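You operate a simulated robot arm through the tools that you are given. There is no shell and no other tool.

The job below is to be done with a simulated robot arm. You get a single attempt, and the scene is never put back.

Task
Bring jar 57 round on the turntable and grip it in the blue clamp.
Fine: lock the turntable before you lift the jar.

Only the result counts: the job must be done as asked and must still hold three seconds after the hand-in. Knocking over, shifting, dropping, spilling or breaking anything else fails it.

Robot
A 7-joint arm with a two-finger parallel gripper, fixed in place. Base frame: the origin is at the foot of the arm, x ahead of it, y to its left, z up; the work surface is at about z = 880. Lengths are in mm, angles in rad, forces in N, time in s.
Its first joint turns from -2.897 to 2.897 rad. Payload 4.4 kg.
Tool frame: the origin (TCP) lies between the finger pads and is the grasp point; the fingertips stand 23 mm ahead of it; z points along the fingers, y is the line along which they close. The gripper opens to 94 mm. The fingers are 38 mm wide and 10 mm thick; the gripper's body (54 by 96 mm) begins 39 mm behind the TCP.
Orientation is that of the tool frame in the base frame, as a unit quaternion [x, y, z, w]. With the fingers straight down and closing along the base's y, the tool's x points along the base's -x, its y along +y and its z along -z.

Tools
- The arm moves only by the tool arm_command. Its argument "motion" is one flat list of numbers, 7 for each row, row after row: the shift along the base's x, y, z in mm, then the turn, a rotation vector about the base's x, y, z in rad, then the opening, from 0 (shut) to 1 (fully open). In form: [dx, dy, dz, ax, ay, az, grip, dx, dy, dz, ax, ay, az, grip, ...]. A call has 1 to 20 rows; each row is the pose to reach, as a shift and turn from the pose commanded when the call began. Rows are played at 5 a second. More than 50 mm and 0.15 rad between two rows, or a gripper value outside its range, and nothing of the call is played. A pose out of reach is approached as far as the arm can. The call stops where the force on the tool passes 40 N (or 10 N more than at its start, if that is more) or the arm is blocked; 0.2 s more then pass. The fingers move at their own pace (about 72 mm/s each) and stop on an object; they squeeze with about 26 N. The grip force told is the motor's: it shows also when the fingers shut on nothing. Time passes only in rows, and 0.2 s behind the last, so rows that repeat a pose let the fingers close. It gives the time, the measured TCP pose, the force on the tool (base axes), the opening and the grip force at its end, in the units of the frame above (readings bear some noise), with the torque about the TCP (base axes, N m) and any sound that the robot's microphone picked up.
- Cameras (640 x 400 px; columns grow to the right, rows downward): "scene" is fixed at [55.2, 514.7, 1601.2]; the picture's right is [-0.39, -0.92, 0.00], its down [-0.48, 0.20, -0.85] and it looks along [0.79, -0.34, -0.52] (base axes); focal length 327 px, centre (320, 200). "wrist" rides on the gripper at [86, 16, -74] in the tool frame; the picture's right is [-0.18, 0.98, 0.00], its down [-0.58, -0.11, -0.81] and it looks along [-0.79, -0.15, 0.59] (tool axes); focal length 243 px, centre (320, 200).
- snapshot(camera): a new picture of that camera. No time passes.
- probe_pixels(camera, pixels): there is no depth. For up to 12 entries [column, row, z] of the newest picture of that camera ("zoom" is the newest enlarged one), the place [x, y] in the base frame at which the ray of that pixel passes the height z, good to about 2 mm, but the place of the scene camera against the robot may be out by one fixed shift of up to 25 mm in any direction. No time passes.
- close_up(camera, box): a new picture of the part [left, top, right, bottom] of that camera's present view, enlarged. No time passes.
- sign_off(): hands the job in; it is judged then, once.

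Leave the gripper open and the arm clear of the work at the hand-in unless told otherwise.

The tools are called after ">>>" as a command line: name --argument value ..., lists and objects as JSON in quotes. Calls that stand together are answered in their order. arm_command: Moves the arm, as the interface text tells. Its arguments: {"type":"object","properties":{"motion":{"type":"array","items":{"type":"number"}}},"required":["motion"]} The other tools are called the same way: snapshot (camera) takes a picture; probe_pixels (camera, pixels) gives the place at which the rays of pixels pass given heights; close_up (camera, box) takes an enlarged picture of a part of a camera's view; sign_off () hands the job in.

At the start:

```text
time_s: 0.0
tool_pos: [559.6, 398.0, 1249.6]
ee_rot: [0.0, 1.0, 0.0, 0.0]
contact_force: [0.3, -0.2, -0.1]
torque: [0.02, -0.03, -0.01]
grip_width: 93.9
grasp_force: 0.0
```

scene: 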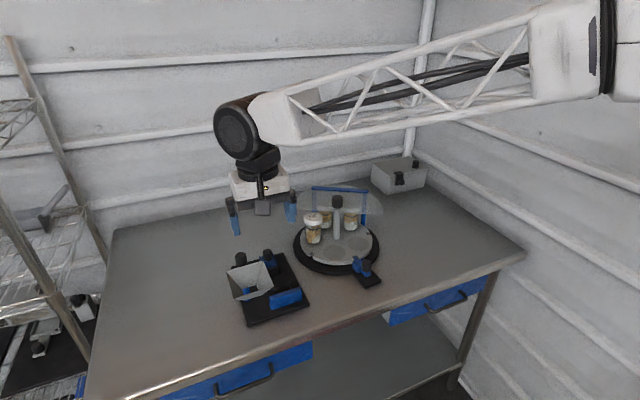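
wrist: 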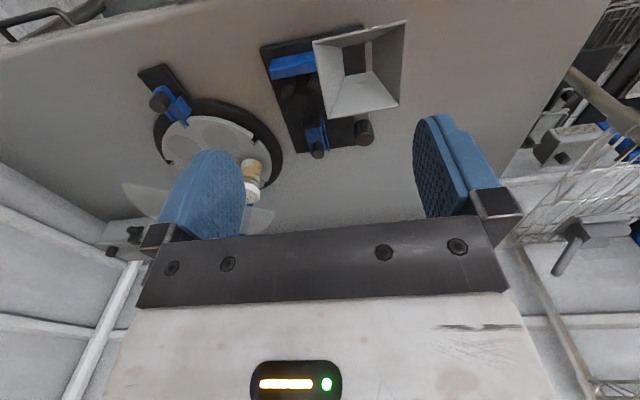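

I see a turntable at about (337,248) with three jars, a lock or catch with a blue part at about (367,270), and a black fixture with a blue clamp and a funnel at about (268,288). First I'll enlarge these areas.

>>> close_up --camera "scene" --box '[280, 175, 400, 295]'

>>> close_up --camera "scene" --box '[210, 235, 330, 335]'

>>> close_up --camera "wrist" --box '[100, 20, 420, 240]'

```text
3.33 times, centred on (340, 235) of scene
```

zoom: 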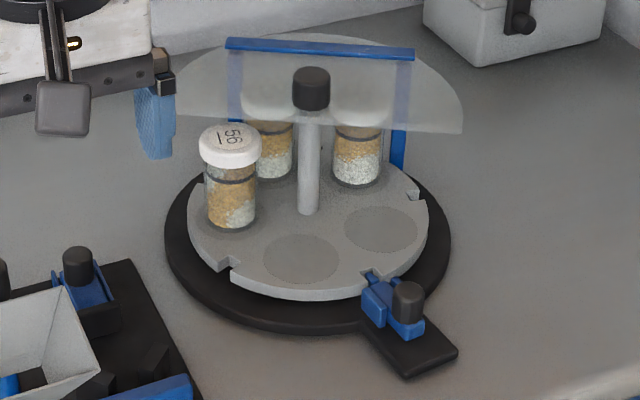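

```text
4.00 times, centred on (270, 285) of scene
```

zoom: 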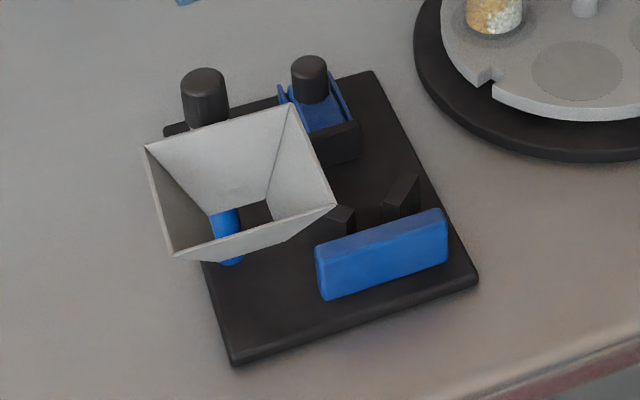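

```text
1.82 times, centred on (260, 130) of wrist
```

zoom: 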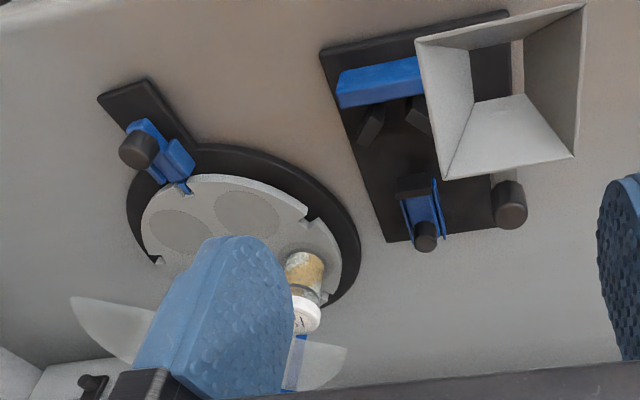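

The view shows a turntable with notches in its rim, a translucent shield over its rear, and a blue latch with a black knob. Beside it is a clamp plate with a funnel over part of it. I'll read rough positions from the wrist close-up now.

>>> probe_pixels --camera "zoom" --pixels '[[138, 150, 920], [184, 188, 900], [120, 95, 885], [245, 215, 900], [185, 232, 900], [305, 310, 980], [390, 95, 900], [425, 237, 930], [510, 205, 950], [320, 55, 885], [390, 240, 885], [497, 140, 950]]'

>>> probe_pixels --camera "scene" --pixels '[[337, 202, 1010], [337, 241, 905], [362, 268, 910], [366, 300, 885], [313, 217, 980], [313, 244, 905], [287, 253, 930], [260, 254, 940], [245, 325, 885], [305, 304, 885], [280, 256, 885]]'

```text
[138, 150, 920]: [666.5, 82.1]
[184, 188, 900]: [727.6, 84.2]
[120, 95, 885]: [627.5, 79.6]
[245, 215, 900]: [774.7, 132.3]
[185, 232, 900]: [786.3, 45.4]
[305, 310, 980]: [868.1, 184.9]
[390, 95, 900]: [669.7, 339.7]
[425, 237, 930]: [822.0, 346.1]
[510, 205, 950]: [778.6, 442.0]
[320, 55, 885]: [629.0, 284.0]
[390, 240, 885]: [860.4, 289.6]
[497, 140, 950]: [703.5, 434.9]
```

```text
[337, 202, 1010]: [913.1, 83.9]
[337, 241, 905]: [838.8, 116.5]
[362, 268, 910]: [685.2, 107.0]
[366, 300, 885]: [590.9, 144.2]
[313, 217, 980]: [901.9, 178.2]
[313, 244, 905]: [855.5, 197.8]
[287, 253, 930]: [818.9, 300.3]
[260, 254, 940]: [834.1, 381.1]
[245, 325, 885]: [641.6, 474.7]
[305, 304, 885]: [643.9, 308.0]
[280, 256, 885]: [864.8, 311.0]
```

The turntable centre seems to be near (835,100) and the clamp plate near (750,380). I'll move the open gripper up over the near side of the turntable, staying high (TCP z about 1176), for a better wrist view of the turntable, jars and latch.

>>> arm_command --motion '[16, -35, -9, 0, 0, 0, 1, 32, -70, -18, 0, 0, 0, 1, 48, -105, -27, 0, 0, 0, 1, 64, -140, -36, 0, 0, 0, 1, 80, -175, -45, 0, 0, 0, 1, 96, -210, -54, 0, 0, 0, 1, 112, -245, -63, 0, 0, 0, 1, 130, -283, -74, 0, 0, 0, 1]'

```text
time_s: 1.8
tool_pos: [689.8, 116.4, 1175.4]
ee_rot: [-0.001, 1.0, 0.0, 0.001]
contact_force: [0.0, 0.1, 0.8]
torque: [0.02, -0.01, 0.0]
grip_width: 94.1
grasp_force: 0.1
```

The arm reached the pose with no contact. Now I'll take a wrist picture and a scene picture.

>>> snapshot --camera "wrist"

>>> snapshot --camera "scene"

>>> close_up --camera "wrist" --box '[180, 0, 480, 190]'

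```text
taken
```

wrist: 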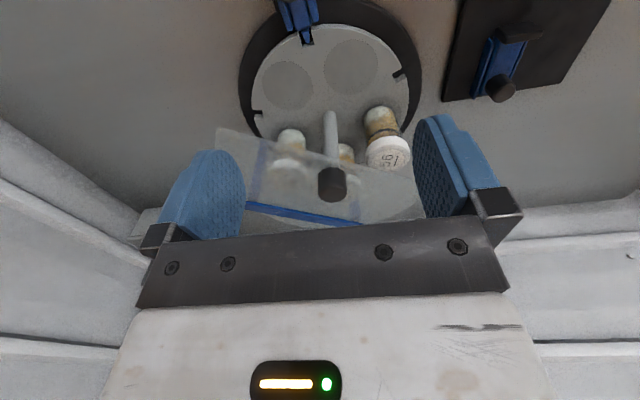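

```text
taken
```

scene: 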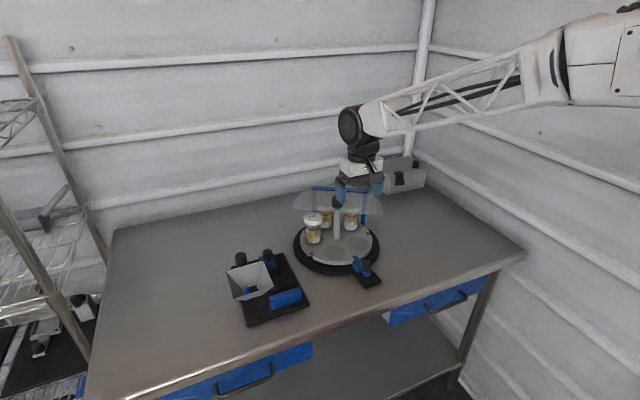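

```text
2.11 times, centred on (330, 95) of wrist
```

zoom: 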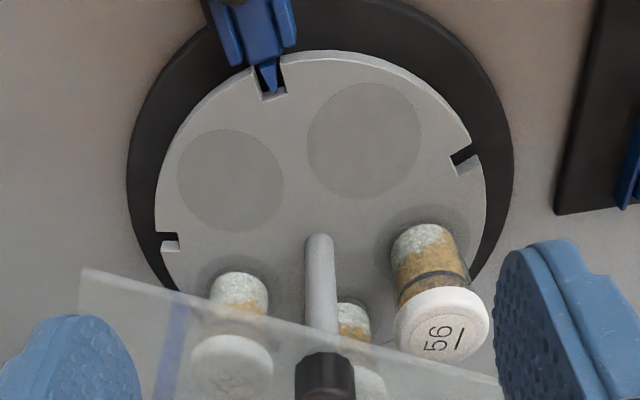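

Five seats are visible. Jar 56 stands in the open and two jars are under the frosted shield. The latch's blue tongue tip sits at a notch, near zoom (268,85). I'll enlarge the lids under the shield and the tongue.

>>> close_up --camera "wrist" --box '[260, 120, 360, 190]'

>>> close_up --camera "wrist" --box '[265, 0, 345, 55]'

>>> close_up --camera "scene" --box '[290, 180, 390, 240]'

>>> close_up --camera "scene" --box '[335, 235, 395, 295]'

```text
5.71 times, centred on (310, 155) of wrist
```

zoom: 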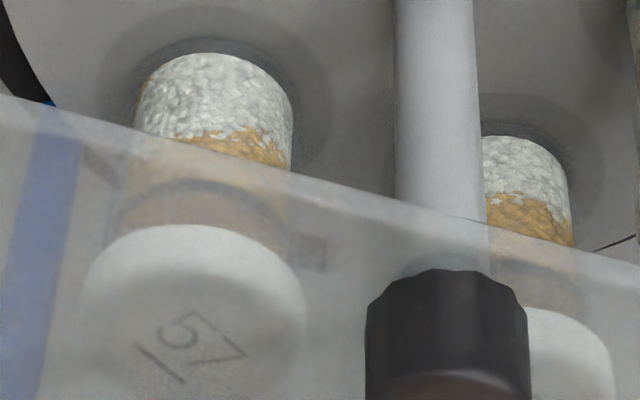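

```text
7.27 times, centred on (305, 28) of wrist
```

zoom: 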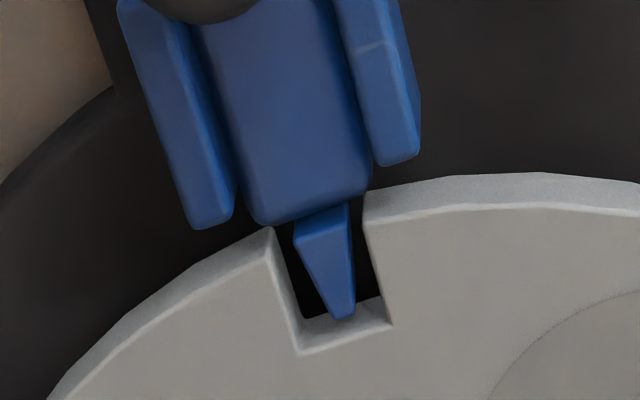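

```text
6.40 times, centred on (340, 210) of scene
```

zoom: 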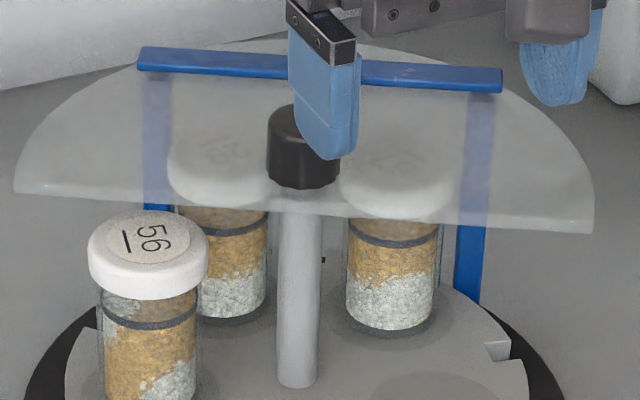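

```text
6.67 times, centred on (365, 265) of scene
```

zoom: 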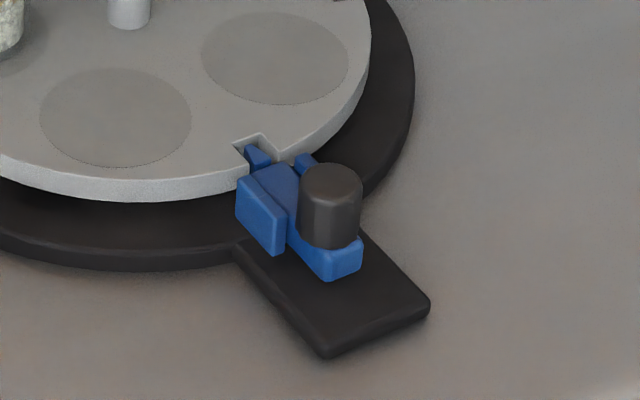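

The close-up reads the lid under the shield on the right side (wrist about (287,174)) as 57, and the latch tongue sits inside a rim notch, so the table is locked now. Next I'll probe the key points in this wrist view.

>>> probe_pixels --camera "wrist" --pixels '[[329, 115, 905], [287.3, 85.3, 905], [350.8, 66.4, 905], [398.7, 74.9, 905], [258.9, 115.2, 905], [307.2, 42.7, 905], [291.6, 137.5, 905], [287.3, 174.3, 980], [387.3, 155, 980], [332, 185, 1020], [345, 160, 905], [500, 88, 920]]'

```text
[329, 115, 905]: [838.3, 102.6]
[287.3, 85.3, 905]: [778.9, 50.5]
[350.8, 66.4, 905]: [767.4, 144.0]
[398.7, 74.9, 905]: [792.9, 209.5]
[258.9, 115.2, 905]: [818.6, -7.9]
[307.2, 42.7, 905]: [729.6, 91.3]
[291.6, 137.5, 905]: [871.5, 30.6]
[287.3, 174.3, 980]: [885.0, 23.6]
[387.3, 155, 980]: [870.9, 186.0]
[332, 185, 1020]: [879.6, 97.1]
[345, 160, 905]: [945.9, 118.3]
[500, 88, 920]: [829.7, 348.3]
```

The geometry fits five seats at radius about 80 mm around a centre near (837,104). Jar 57 is at about (871,31), and one 72° step clockwise would bring it to about (779,50), which is open. Next I'll move over to look at the clamp plate.

>>> arm_command --motion '[-12, 45, 0, 0, 0, 0, 1, -24, 90, 0, 0, 0, 0, 1, -36, 134, 0, 0, 0, 0, 1, -48, 179, 0, 0, 0, 0, 1, -60, 223, 0, 0, 0, 0, 1, -74, 268, 0, 0, 0, 0, 1]'

>>> snapshot --camera "wrist"

>>> close_up --camera "wrist" --box '[220, 20, 460, 170]'

```text
time_s: 3.2
tool_pos: [615.0, 383.1, 1174.0]
ee_rot: [0.0, 1.0, 0.0, 0.0]
contact_force: [-1.3, 0.3, 0.0]
torque: [0.01, -0.03, -0.01]
grip_width: 93.9
grasp_force: 0.0
```

```text
taken
```

wrist: 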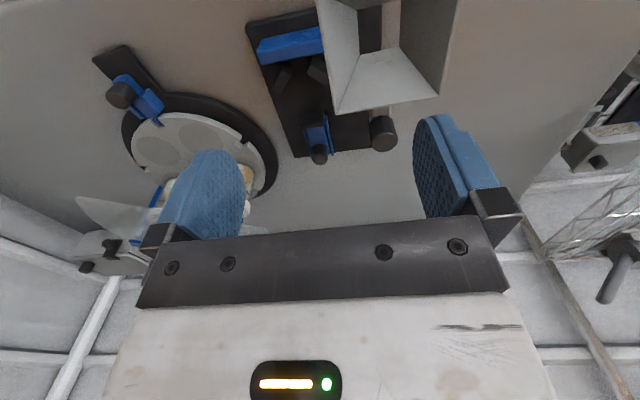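

```text
2.67 times, centred on (340, 95) of wrist
```

zoom: 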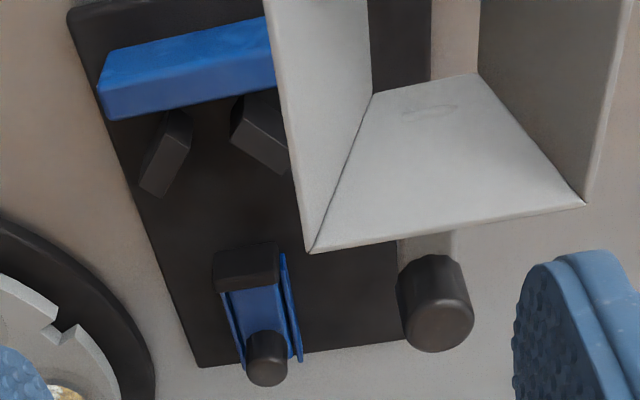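

The clamp has a V-shaped black backstop by the blue bar, and a blue slide with a knob and a black jaw at the far end. The funnel hangs on the left. I'll pull back to get the whole fixture in view.

>>> arm_command --motion '[-40, -10, 10, 0, 0, 0, 1, -80, -15, 20, 0, 0, 0, 1, -115, -20, 30, 0, 0, 0, 1]'

>>> snapshot --camera "wrist"

>>> close_up --camera "wrist" --box '[220, 60, 460, 210]'

```text
time_s: 4.0
tool_pos: [501.9, 363.7, 1205.7]
ee_rot: [-0.001, 1.0, -0.001, -0.001]
contact_force: [-1.0, 0.3, 0.0]
torque: [0.01, 0.01, -0.02]
grip_width: 93.7
grasp_force: 0.0
```

```text
taken
```

wrist: 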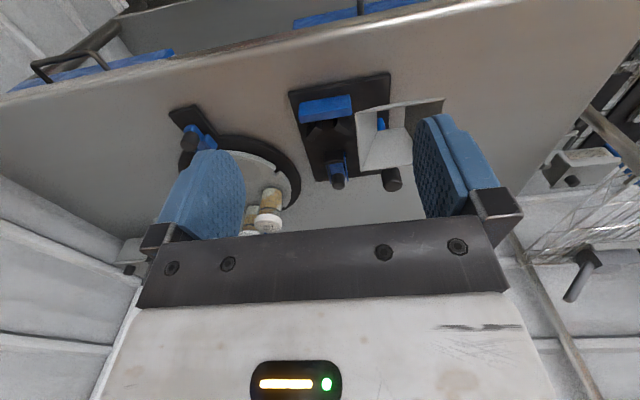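

```text
2.67 times, centred on (340, 135) of wrist
```

zoom: 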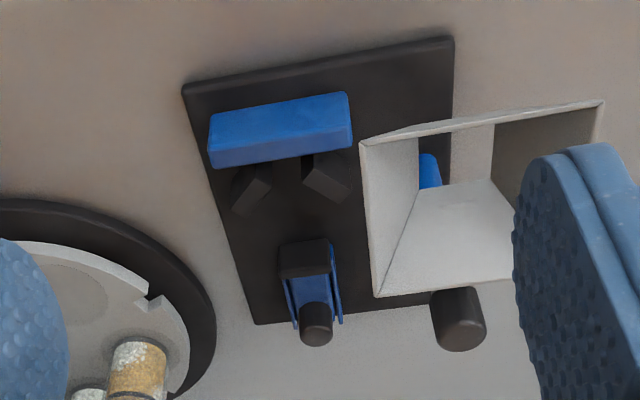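

The blue clamp takes a jar between the V blocks on the near side and the sliding jaw with its knob on the far side. Before I plan anything I'll look at the fixture from the left to understand the funnel.

>>> arm_command --motion '[25.6, 23.7, -12, 0, 0, -0.131, 1, 51.2, 47.4, -24, 0, 0, -0.262, 1, 76.8, 71.1, -36, 0, 0, -0.393, 1, 102.4, 94.8, -48, 0, 0, -0.524, 1, 128, 118.5, -60, 0, 0, -0.655, 1, 153.6, 142.2, -72, 0, 0, -0.786, 1, 179.2, 166, -84, 0, 0, -0.917, 1, 205, 190, -96, 0, 0, -1.047, 1]'

>>> snapshot --camera "wrist"

>>> close_up --camera "wrist" --box '[220, 60, 460, 220]'

```text
time_s: 5.8
tool_pos: [704.7, 556.6, 1111.4]
ee_rot: [0.502, 0.865, 0.001, 0.001]
contact_force: [-0.7, -0.7, 1.2]
torque: [-0.01, -0.02, 0.0]
grip_width: 93.9
grasp_force: 0.1
```

```text
taken
```

wrist: 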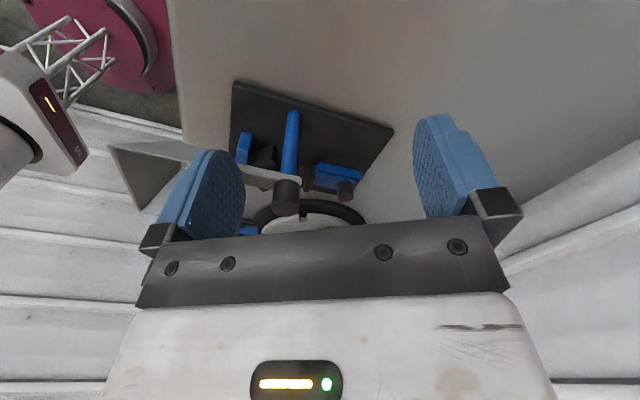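

```text
2.50 times, centred on (340, 140) of wrist
```

zoom: 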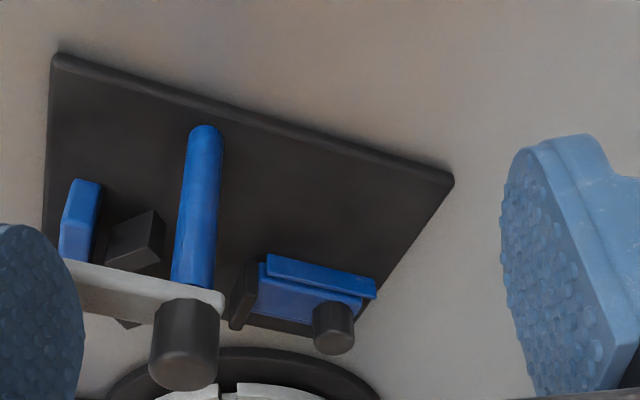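

From two views I work out: the funnel swings on a post at about (709,435), and its rim spans x 569–659, y 388–475 at z about 1058. It's parked clear of the clamp seat at about (715,344). The slide knob is at about (825,344). The turntable's centre knob tops out at about z 1059, just above the shield at about z 1032. Next I'll go over high and look at the latch near (665,88) from close by.

>>> arm_command --motion '[-6.6, -38.3, 10, 0, 0, 0.0873, 1, -13.2, -76.7, 20, 0, 0, 0.1745, 1, -19.8, -115, 25, 0, 0, 0.2618, 1, -26.3, -153.3, 25, 0, 0, 0.349, 1, -32.9, -191.7, 25, 0, 0, 0.4363, 1, -39.5, -230, 15, 0, 0, 0.5235, 1, -46.1, -268.3, 0, 0, 0, 0.6108, 1, -52.7, -306.7, -15, 0, 0, 0.698, 1, -59.3, -345, -28, 0, 0, 0.7853, 1, -65.8, -383.3, -40, 0, 0, 0.8725, 1, -72.4, -421.7, -50, 0, 0, 0.9598, 1, -79, -460, -55, 0, 0, 1.047, 1]'

>>> snapshot --camera "wrist"

>>> close_up --camera "wrist" --box '[240, 20, 420, 140]'

```text
time_s: 8.4
tool_pos: [625.7, 93.4, 1053.9]
ee_rot: [-0.001, 1.0, 0.0, 0.0]
contact_force: [-0.3, -0.3, 0.5]
torque: [0.03, -0.02, 0.0]
grip_width: 94.0
grasp_force: 0.1
```

```text
taken
```

wrist: 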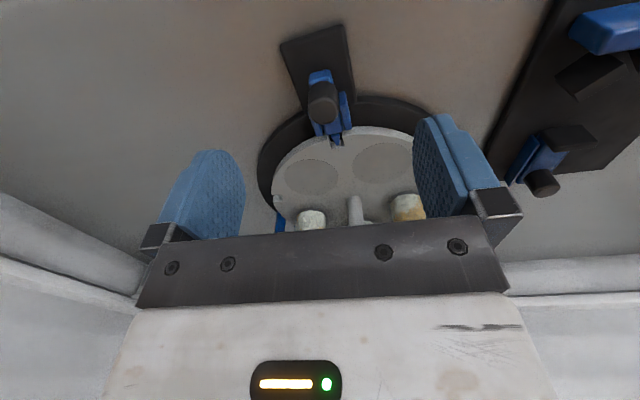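

```text
3.33 times, centred on (330, 80) of wrist
```

zoom: 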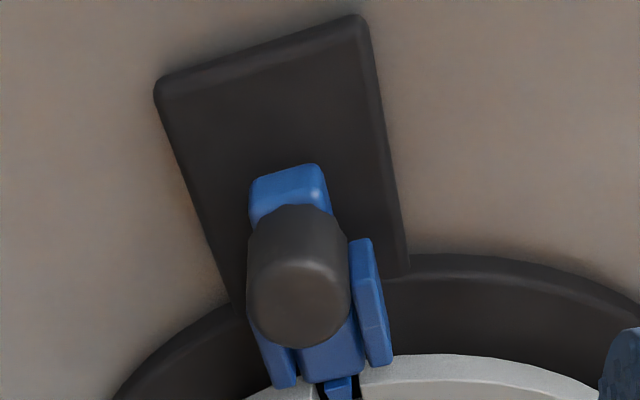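

I'm above the latch now. The black knob (top face near zoom (300,300)) sits on a blue slide between two rails, with a base plate running outward. I'll probe the plate edges and the knob at a few heights to find the slide direction.

>>> probe_pixels --camera "zoom" --pixels '[[160, 95, 888], [232, 300, 888], [362, 25, 888], [405, 262, 888], [300, 300, 930], [300, 300, 935], [300, 300, 940], [275, 380, 905], [375, 355, 905], [290, 175, 905], [338, 390, 905], [335, 372, 905]]'

>>> close_up --camera "wrist" --box '[300, 50, 360, 150]'

```text
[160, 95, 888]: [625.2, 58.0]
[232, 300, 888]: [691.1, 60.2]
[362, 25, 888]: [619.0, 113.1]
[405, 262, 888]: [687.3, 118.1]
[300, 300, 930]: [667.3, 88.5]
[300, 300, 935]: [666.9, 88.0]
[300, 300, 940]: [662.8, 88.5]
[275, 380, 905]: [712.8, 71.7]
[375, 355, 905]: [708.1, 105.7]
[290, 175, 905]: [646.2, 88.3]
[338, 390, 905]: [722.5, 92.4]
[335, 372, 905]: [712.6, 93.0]
```

```text
4.00 times, centred on (330, 100) of wrist
```

zoom: 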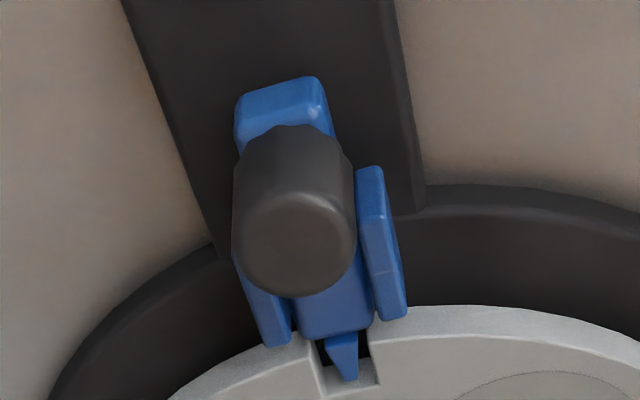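

The slide runs along about 4.5° from the x axis, and the knob is about 27 mm across, centred near (665,88.5) with its top at about z 933. I'll go down around it with the fingers open and yaw the tool by 0.08 to match the slide.

>>> arm_command --motion '[20, -2, -30, 0, 0, 0.04, 1, 38.4, -4.5, -60, 0, 0, 0.08, 1, 38.4, -4.5, -90, 0, 0, 0.08, 1, 38.4, -4.5, -118.6, 0, 0, 0.08, 1, 38.4, -4.5, -118.6, 0, 0, 0.08, 1]'

>>> snapshot --camera "wrist"

>>> close_up --camera "scene" --box '[320, 220, 400, 300]'

```text
time_s: 9.6
tool_pos: [664.1, 88.8, 938.0]
ee_rot: [-0.04, 0.999, -0.001, 0.0]
contact_force: [-0.7, 0.0, 0.0]
torque: [0.02, 0.01, -0.02]
grip_width: 94.0
grasp_force: 0.0
```

```text
taken
```

wrist: 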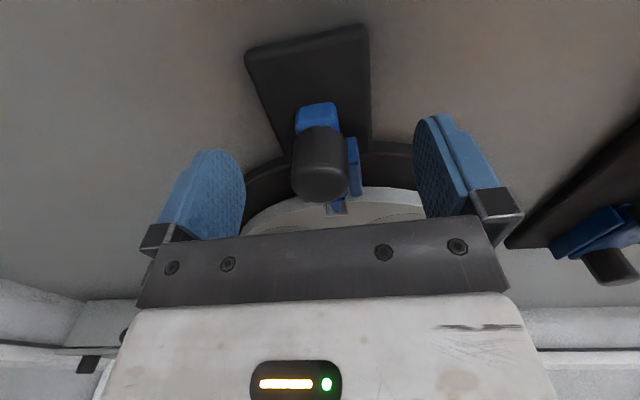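

```text
5.00 times, centred on (360, 260) of scene
```

zoom: 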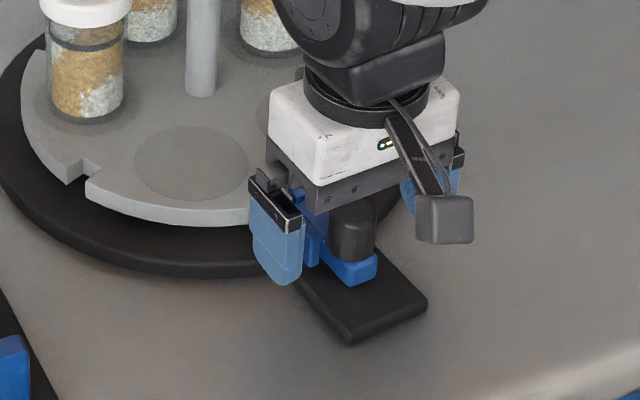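

The knob sits centred between the fingers (wrist about (320,170)) and there's no contact. I'll close on it now.

>>> arm_command --motion '[0, 0, 0, 0, 0, 0, 0.5, 0, 0, 0, 0, 0, 0, 0.2, 0, 0, 0, 0, 0, 0, 0, 0, 0, 0, 0, 0, 0, 0, 0, 0, 0, 0, 0, 0, 0]'

>>> snapshot --camera "wrist"

```text
time_s: 10.8
tool_pos: [663.6, 87.5, 937.4]
ee_rot: [-0.04, 0.999, 0.0, 0.0]
contact_force: [-0.7, 4.9, 0.2]
torque: [0.36, 0.0, 0.06]
grip_width: 27.5
grasp_force: 25.5
```

```text
taken
```

wrist: 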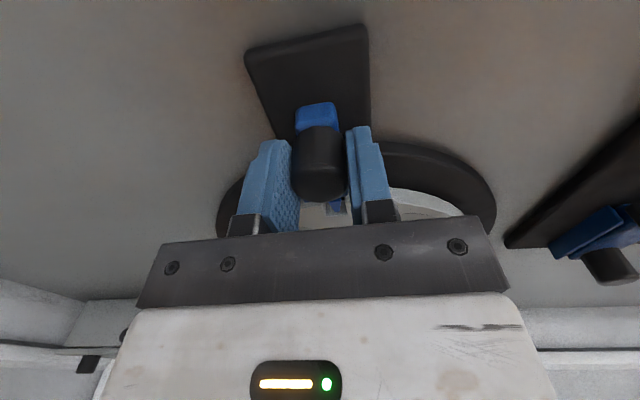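

The knob is gripped at 27.5 mm wide. I'll pull it outward along the slide in 4 mm steps, 20 mm in total, and read the force.

>>> arm_command --motion '[-4, -0.3, 0, 0, 0, 0, 0, -8, -0.6, 0, 0, 0, 0, 0, -12, -0.9, 0, 0, 0, 0, 0, -16, -1.2, 0, 0, 0, 0, 0, -20, -1.6, 0, 0, 0, 0, 0]'

>>> snapshot --camera "wrist"

>>> close_up --camera "wrist" --box '[270, 90, 400, 230]'

>>> close_up --camera "scene" --box '[320, 220, 400, 300]'

```text
time_s: 12.1
tool_pos: [645.7, 86.6, 937.4]
ee_rot: [-0.04, 0.999, 0.0, 0.001]
contact_force: [-0.5, -12.8, 2.3]
torque: [0.1, 0.07, 0.07]
grip_width: 27.6
grasp_force: 25.6
stopped in row 5: the force on the tool passed its limit at 40 N (the readings are from after the stop); the commanded pose is now the measured one
```

```text
taken
```

wrist: 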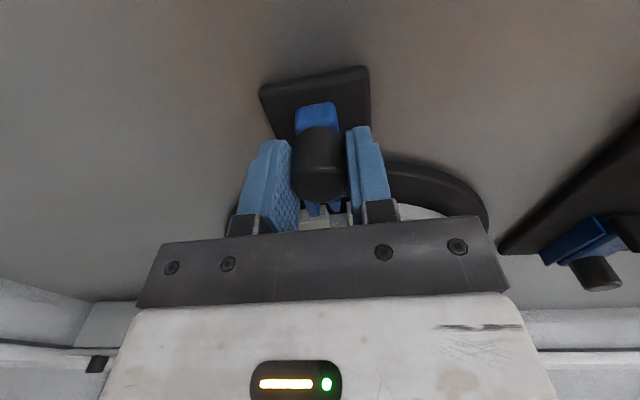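

```text
2.86 times, centred on (335, 160) of wrist
```

zoom: 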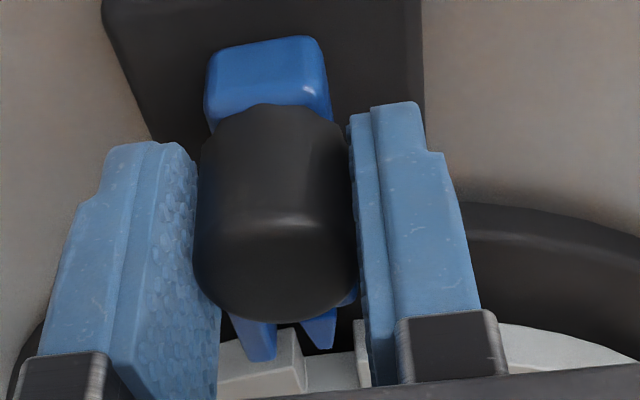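

```text
5.00 times, centred on (360, 260) of scene
```

zoom: 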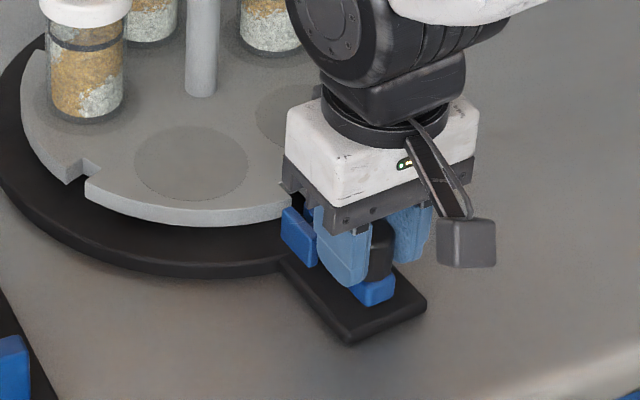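

The slide moved about 18 mm outward and met its end stop, and the tongue now stands clear of the notch. I'll open the fingers and rise, then check that it stays out.

>>> arm_command --motion '[0, 0, 0, 0, 0, 0, 0.4, 0, 0, 0, 0, 0, 0, 1, 0, 0, 0, 0, 0, 0, 1, 0, 0, 30, 0, 0, 0, 1, 0, 0, 70, 0, 0, 0, 1, -10, 5, 110, 0, 0, 0, 1]'

>>> snapshot --camera "wrist"

>>> close_up --camera "wrist" --box '[240, 20, 420, 140]'

```text
time_s: 13.5
tool_pos: [636.1, 92.5, 1048.3]
ee_rot: [-0.041, 0.999, -0.001, 0.0]
contact_force: [-0.2, -0.9, 0.1]
torque: [-0.01, 0.01, 0.01]
grip_width: 94.2
grasp_force: 0.0
```

```text
taken
```

wrist: 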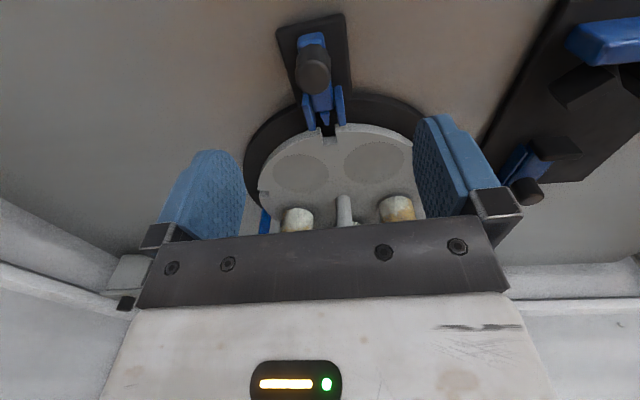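

```text
3.33 times, centred on (330, 80) of wrist
```

zoom: 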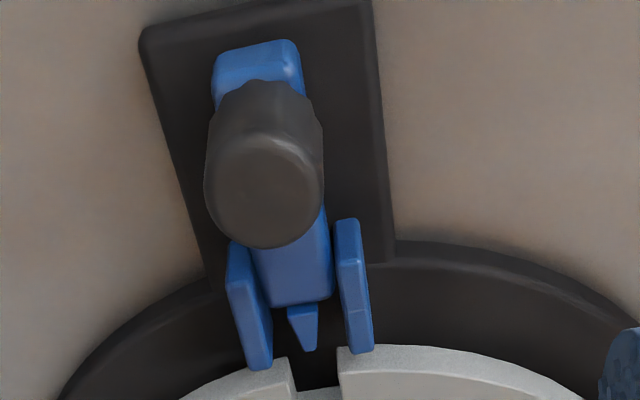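

The latch stays retracted with its tongue clear of the rim. Next I'll look at the centre knob from the left, so two views give me its exact height and position.

>>> arm_command --motion '[8, 13, 25, 0, 0, -0.125, 1, 25, 26, 50, 0, 0, -0.25, 1, 45, 39, 75, 0, 0, -0.375, 1, 65, 52, 100, 0, 0, -0.5, 1, 85, 65, 128, 0, 0, -0.625, 1, 105, 79, 128, 0, 0, -0.75, 1, 125, 92, 128, 0, 0, -0.875, 1, 145, 105, 128, 0, 0, -1.0, 1, 164, 118, 128, 0, 0, -1.127, 1]'

>>> snapshot --camera "wrist"

>>> close_up --camera "wrist" --box '[200, 60, 440, 230]'

```text
time_s: 15.5
tool_pos: [799.1, 210.8, 1174.8]
ee_rot: [0.501, 0.866, -0.001, 0.001]
contact_force: [0.9, 0.2, 0.9]
torque: [-0.04, 0.02, 0.02]
grip_width: 93.5
grasp_force: 0.0
```

```text
taken
```

wrist: 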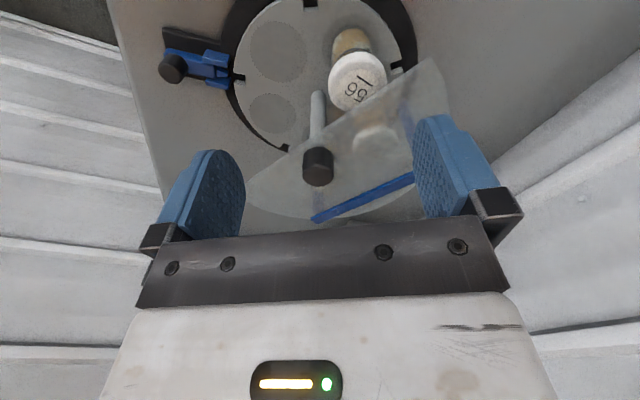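

```text
2.35 times, centred on (320, 145) of wrist
```

zoom: 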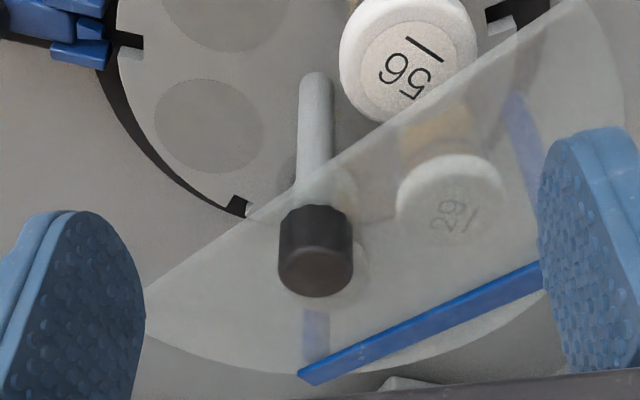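

The back jar reads 29, so 57 is the only match. Triangulation puts the centre knob at about (835,103.5), top at z about 1068, bottom at about 1044, diameter about 36 mm, and the shield at about z 1032. I'll turn the tool back to zero yaw above it, then descend to TCP z 1072 so the tips stay well above the shield.

>>> arm_command --motion '[4.5, -13.4, 0, 0, 0, 0.131, 1, 9, -26.8, 0, 0, 0, 0.262, 1, 13.5, -40.1, 0, 0, 0, 0.393, 1, 18, -53.5, 0, 0, 0, 0.524, 1, 22.4, -66.9, 0, 0, 0, 0.655, 1, 27, -80.3, 0, 0, 0, 0.786, 1, 31.4, -93.6, 0, 0, 0, 0.917, 1, 35.5, -107, 0, 0, 0, 1.047, 1, 35.5, -107, -35, 0, 0, 1.047, 1, 35.5, -107, -70, 0, 0, 1.047, 1, 35.5, -107, -103, 0, 0, 1.047, 1, 35.5, -107, -103, 0, 0, 1.047, 1]'

>>> snapshot --camera "wrist"

>>> close_up --camera "scene" --box '[280, 160, 400, 290]'

```text
time_s: 18.1
tool_pos: [834.5, 103.7, 1069.6]
ee_rot: [0.0, 1.0, 0.0, 0.001]
contact_force: [-0.3, 0.1, 0.2]
torque: [-0.01, 0.01, 0.0]
grip_width: 94.0
grasp_force: 0.1
```

```text
taken
```

wrist: 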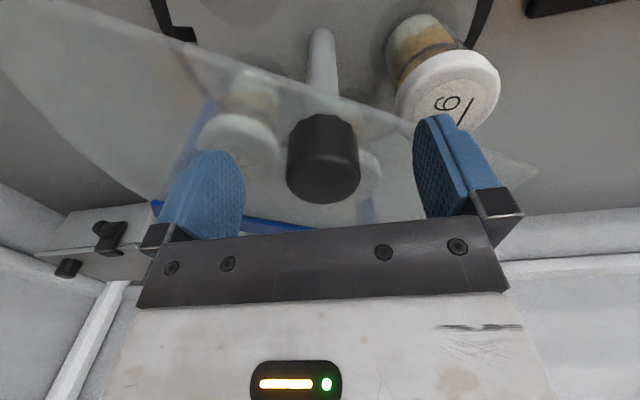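

```text
3.08 times, centred on (340, 225) of scene
```

zoom: 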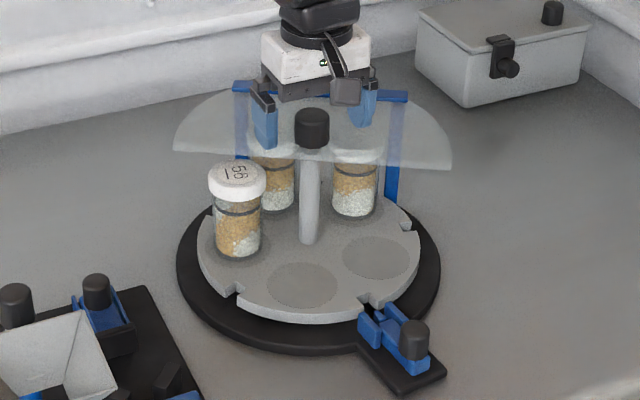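

The knob's top face is centred on the TCP point (wrist about (323,184)), and the tips are clear of the shield. I'll close on the knob.

>>> arm_command --motion '[0, 0, 0, 0, 0, 0, 0.6, 0, 0, 0, 0, 0, 0, 0.3, 0, 0, 0, 0, 0, 0, 0, 0, 0, 0, 0, 0, 0, 0, 0, 0, 0, 0, 0, 0, 0]'

>>> snapshot --camera "wrist"

```text
time_s: 19.3
tool_pos: [835.7, 103.0, 1069.3]
ee_rot: [-0.001, 1.0, 0.0, 0.0]
contact_force: [3.0, 28.1, 2.7]
torque: [0.85, 0.07, -0.02]
grip_width: 36.1
grasp_force: 26.2
```

```text
taken
```

wrist: 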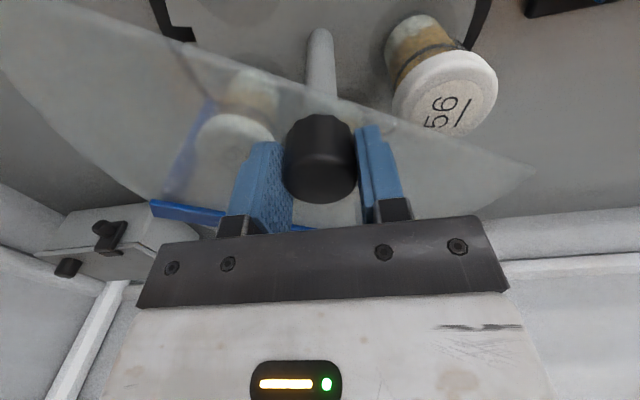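

It's gripped at 36.1 mm, but a side force of 28 N in +y shows I'm a little off centre. I'll shift 1.5 mm toward +y to relax it.

>>> arm_command --motion '[0, 0.7, 0, 0, 0, 0, 0, 0, 1.5, 0, 0, 0, 0, 0, 0, 1.5, 0, 0, 0, 0, 0]'

```text
time_s: 20.1
tool_pos: [835.7, 102.7, 1070.7]
ee_rot: [0.0, 1.0, -0.001, 0.0]
contact_force: [-10.4, -12.2, -0.1]
torque: [0.06, 0.4, 0.1]
grip_width: 35.6
grasp_force: 25.3
```

The side force is small now. I'll start turning clockwise as seen from above (negative about z), first by 0.3 rad with a small centring correction, and check.

>>> arm_command --motion '[-0.3, -0.4, 0, 0, 0, -0.06, 0, -0.3, -0.4, 0, 0, 0, -0.12, 0, -0.3, -0.4, 0, 0, 0, -0.18, 0, -0.3, -0.4, 0, 0, 0, -0.24, 0, -0.3, -0.4, 0, 0, 0, -0.3, 0]'

>>> close_up --camera "scene" --box '[280, 160, 400, 290]'

```text
time_s: 21.3
tool_pos: [836.0, 104.6, 1069.4]
ee_rot: [0.149, 0.989, 0.0, 0.001]
contact_force: [9.0, -4.9, -0.5]
torque: [0.2, -0.06, 0.0]
grip_width: 35.7
grasp_force: 26.0
```

```text
3.08 times, centred on (340, 225) of scene
```

zoom: 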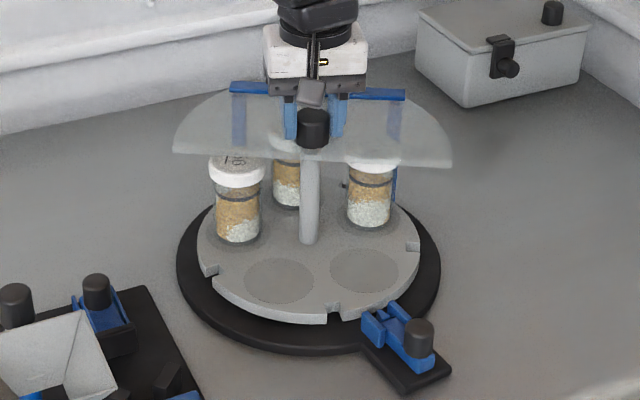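

The table turns with the knob, and jar 57 is coming round toward the open near-right seat. I'll go on by another 0.957 rad to complete 72°.

>>> arm_command --motion '[0, 0, 0, 0, 0, -0.06, 0, 0, 0, 0, 0, 0, -0.12, 0, 0, 0, 0, 0, 0, -0.18, 0, 0, 0, 0, 0, 0, -0.24, 0, 0, 0, 0, 0, 0, -0.3, 0, 0, 0, 0, 0, 0, -0.36, 0, 0, 0, 0, 0, 0, -0.42, 0, 0, 0, 0, 0, 0, -0.48, 0, 0, 0, 0, 0, 0, -0.54, 0, 0, 0, 0, 0, 0, -0.6, 0, 0, 0, 0, 0, 0, -0.66, 0, 0, 0, 0, 0, 0, -0.72, 0, 0, 0, 0, 0, 0, -0.78, 0, 0, 0, 0, 0, 0, -0.84, 0, 0, 0, 0, 0, 0, -0.9, 0, 0, 0, 0, 0, 0, -0.957, 0, 0, 0, 0, 0, 0, -0.957, 0]'

>>> close_up --camera "scene" --box '[280, 160, 400, 290]'

>>> close_up --camera "scene" --box '[335, 235, 395, 295]'

```text
time_s: 24.9
tool_pos: [835.5, 105.2, 1072.4]
ee_rot: [0.587, 0.809, 0.0, 0.0]
contact_force: [-3.6, -9.3, -0.2]
torque: [0.25, -0.4, 0.06]
grip_width: 35.6
grasp_force: 26.2
```

```text
3.08 times, centred on (340, 225) of scene
```

zoom: 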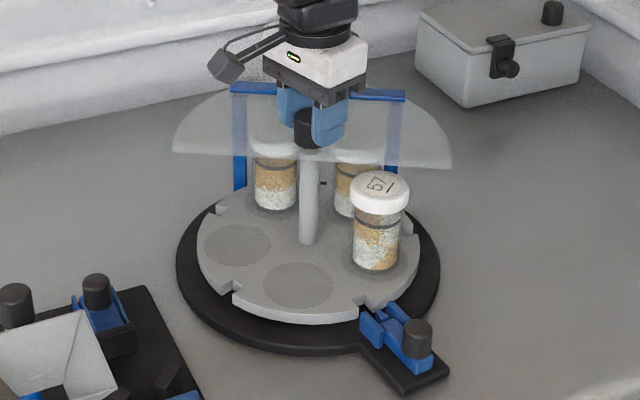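

```text
6.67 times, centred on (365, 265) of scene
```

zoom: 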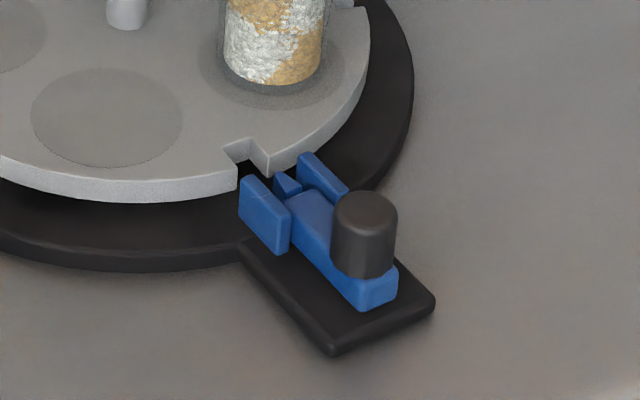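

Jar 57 now stands in the open near-right seat. Next I'll open the fingers, rise straight up, go back to the viewpoint above the latch, and check how the notch lines up.

>>> arm_command --motion '[0, 0, 0, 0, 0, 0, 0.5, 0, 0, 0, 0, 0, 0, 1, 0, 0, 0, 0, 0, 0, 1, 0, 0, 30, 0, 0, 0, 1, 0, 0, 70, 0, 0, 0, 1, -20, -1, 90, 0, 0, 0.125, 1, -41, -2, 90, 0, 0, 0.25, 1, -62, -3, 90, 0, 0, 0.375, 1, -83, -4, 90, 0, 0, 0.5, 1, -104, -6, 90, 0, 0, 0.63, 1, -125, -7, 80, 0, 0, 0.755, 1, -146, -8, 65, 0, 0, 0.88, 1, -167, -9, 45, 0, 0, 1.005, 1, -188, -10, 25, 0, 0, 1.13, 1, -208, -11, 0, 0, 0, 1.255, 1]'

>>> snapshot --camera "wrist"

>>> close_up --camera "wrist" --box '[280, 70, 400, 170]'

```text
time_s: 28.1
tool_pos: [625.5, 93.0, 1070.2]
ee_rot: [0.0, 1.0, 0.0, 0.001]
contact_force: [-1.1, 0.2, -0.3]
torque: [0.01, 0.01, 0.01]
grip_width: 94.0
grasp_force: 0.1
```

```text
taken
```

wrist: 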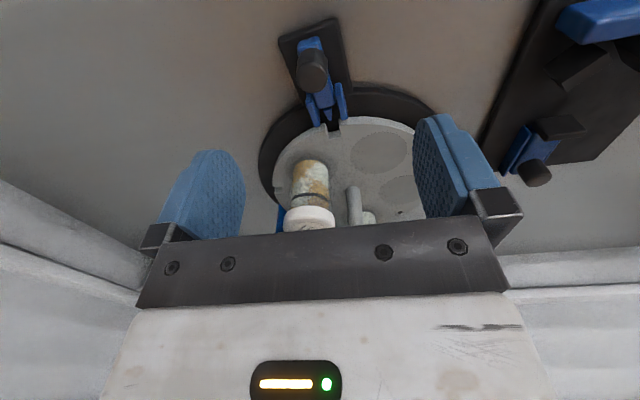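

```text
4.00 times, centred on (340, 120) of wrist
```

zoom: 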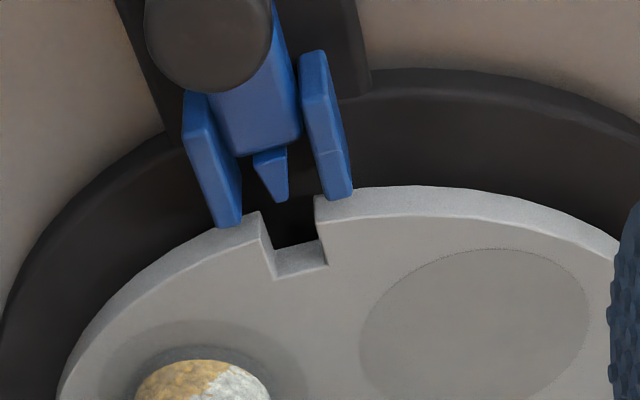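

The notch is within about 1 mm of the tongue's line (tongue tip zoom (281,200), notch mouth centre (287,207)), and the notch is about 12 mm wide against a 7.5 mm tongue, so it should enter. I'll go down around the latch knob at its pulled-out place (646,87).

>>> arm_command --motion '[10, -3, -35, 0, 0, 0.04, 1, 19.6, -5.7, -70, 0, 0, 0.08, 1, 19.6, -5.7, -105, 0, 0, 0.08, 1, 19.6, -5.7, -135, 0, 0, 0.08, 1, 19.6, -5.7, -135, 0, 0, 0.08, 1, 19.6, -5.7, -135, 0, 0, 0.08, 0.5, 19.6, -5.7, -135, 0, 0, 0.08, 0.2, 19.6, -5.7, -135, 0, 0, 0.08, 0, 19.6, -5.7, -135, 0, 0, 0.08, 0, 19.6, -5.7, -135, 0, 0, 0.08, 0]'

>>> snapshot --camera "wrist"

```text
time_s: 30.3
tool_pos: [648.6, 86.0, 937.5]
ee_rot: [-0.039, 0.999, 0.0, 0.0]
contact_force: [1.4, -19.6, 6.2]
torque: [0.11, -0.18, -0.06]
grip_width: 27.8
grasp_force: 26.2
```

```text
taken
```

wrist: 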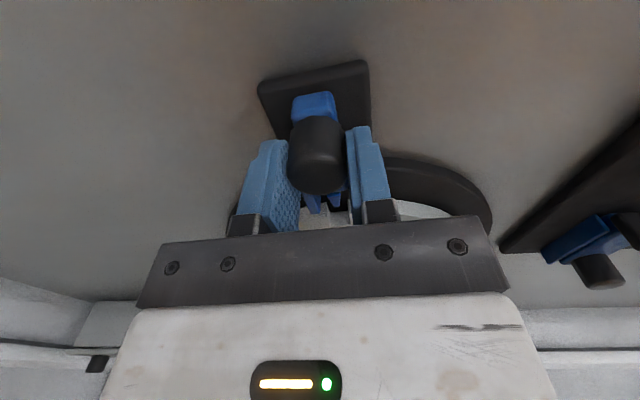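

The knob is gripped. I'll ease 0.7 mm toward −y and push the slide in toward the turntable in 3 mm steps, 18 mm in total, watching the force.

>>> arm_command --motion '[0, -0.6, 0, 0, 0, 0, 0, 3, -0.4, 0, 0, 0, 0, 0, 6, -0.2, 0, 0, 0, 0, 0, 9, 0, 0, 0, 0, 0, 0, 12, 0.2, 0, 0, 0, 0, 0, 15, 0.5, 0, 0, 0, 0, 0, 18, 0.7, 0, 0, 0, 0, 0]'

>>> snapshot --camera "wrist"

>>> close_up --camera "wrist" --box '[270, 90, 400, 230]'

>>> close_up --camera "scene" --box '[320, 220, 400, 300]'

```text
time_s: 31.9
tool_pos: [665.6, 88.1, 937.8]
ee_rot: [-0.039, 0.999, 0.0, 0.001]
contact_force: [-0.4, 12.1, 16.8]
torque: [0.39, 0.5, -0.05]
grip_width: 27.8
grasp_force: 25.7
```

```text
taken
```

wrist: 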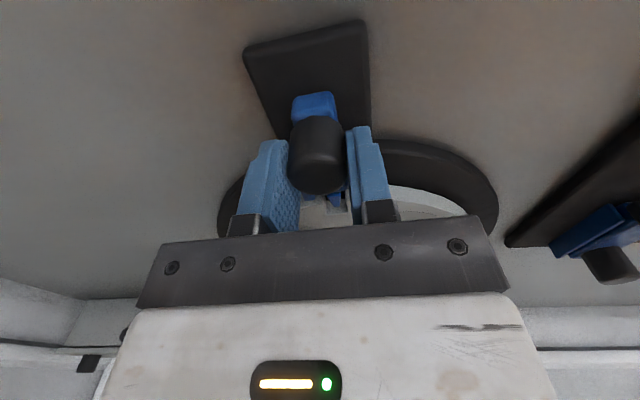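

```text
2.86 times, centred on (335, 160) of wrist
```

zoom: 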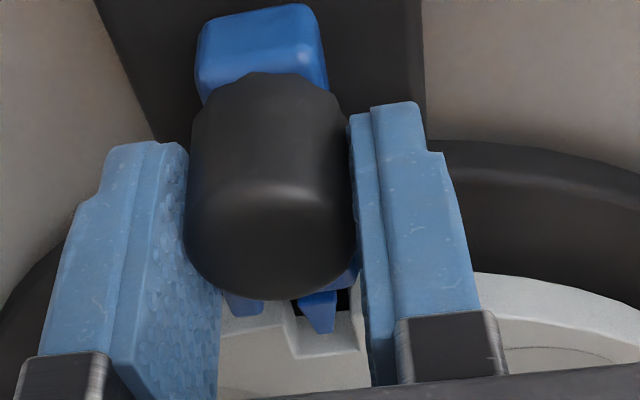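

```text
5.00 times, centred on (360, 260) of scene
```

zoom: 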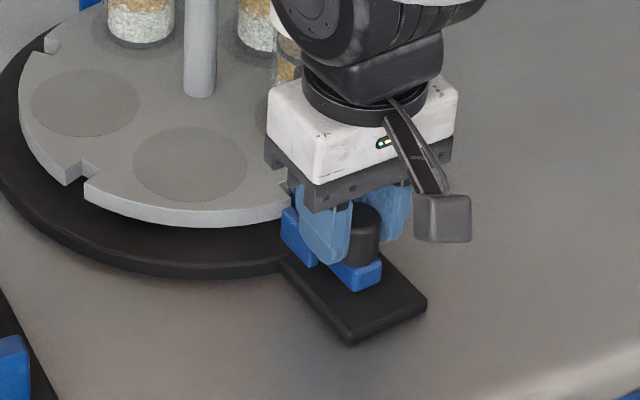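

The slide moved in about 17 mm and the tongue is entering the notch. The knob sits about 3 mm behind my grip centre, so I'll push a little further until it meets its stop.

>>> arm_command --motion '[1, 0, 0, 0, 0, 0, 0, 2, 0, 0, 0, 0, 0, 0, 3, 0, 0, 0, 0, 0, 0, 4, 0, 0, 0, 0, 0, 0]'

>>> close_up --camera "wrist" --box '[270, 90, 400, 230]'

```text
time_s: 32.9
tool_pos: [669.9, 89.3, 937.2]
ee_rot: [-0.039, 0.999, 0.0, 0.0]
contact_force: [-3.1, 33.0, 21.1]
torque: [0.78, 0.06, -0.17]
grip_width: 27.8
grasp_force: 26.1
```

```text
2.86 times, centred on (335, 160) of wrist
```

zoom: 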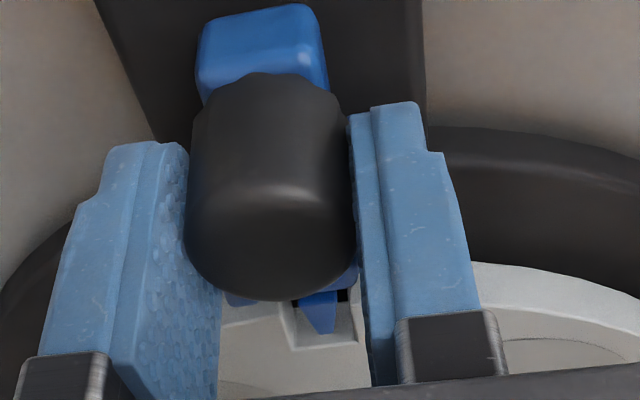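

The tongue tip is now nearly at the bottom of the notch. A 33 N side load has built up because the slide runs slightly toward +y. I'll relax it by 1.2 mm in +y and nudge inward 2 mm more to feel for the stop.

>>> arm_command --motion '[0, 0.6, 0, 0, 0, 0, 0, 0, 1.2, 0, 0, 0, 0, 0, 1, 1.3, 0, 0, 0, 0, 0, 2, 1.4, 0, 0, 0, 0, 0]'

>>> close_up --camera "wrist" --box '[270, 90, 400, 230]'

```text
time_s: 33.9
tool_pos: [670.7, 88.5, 935.2]
ee_rot: [-0.04, 0.999, 0.0, -0.001]
contact_force: [-10.3, -14.9, 19.8]
torque: [0.08, 0.2, 0.04]
grip_width: 27.6
grasp_force: 26.1
```

```text
2.86 times, centred on (335, 160) of wrist
```

zoom: 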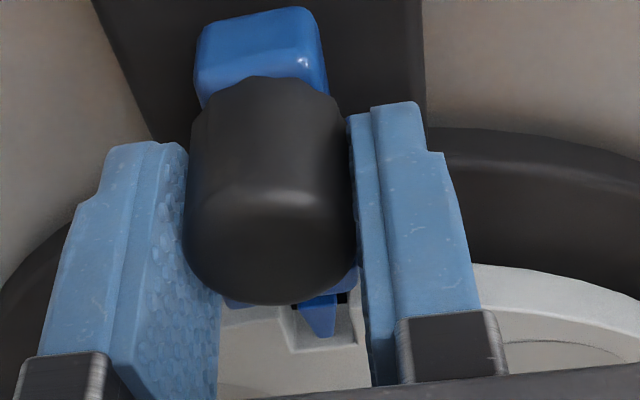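

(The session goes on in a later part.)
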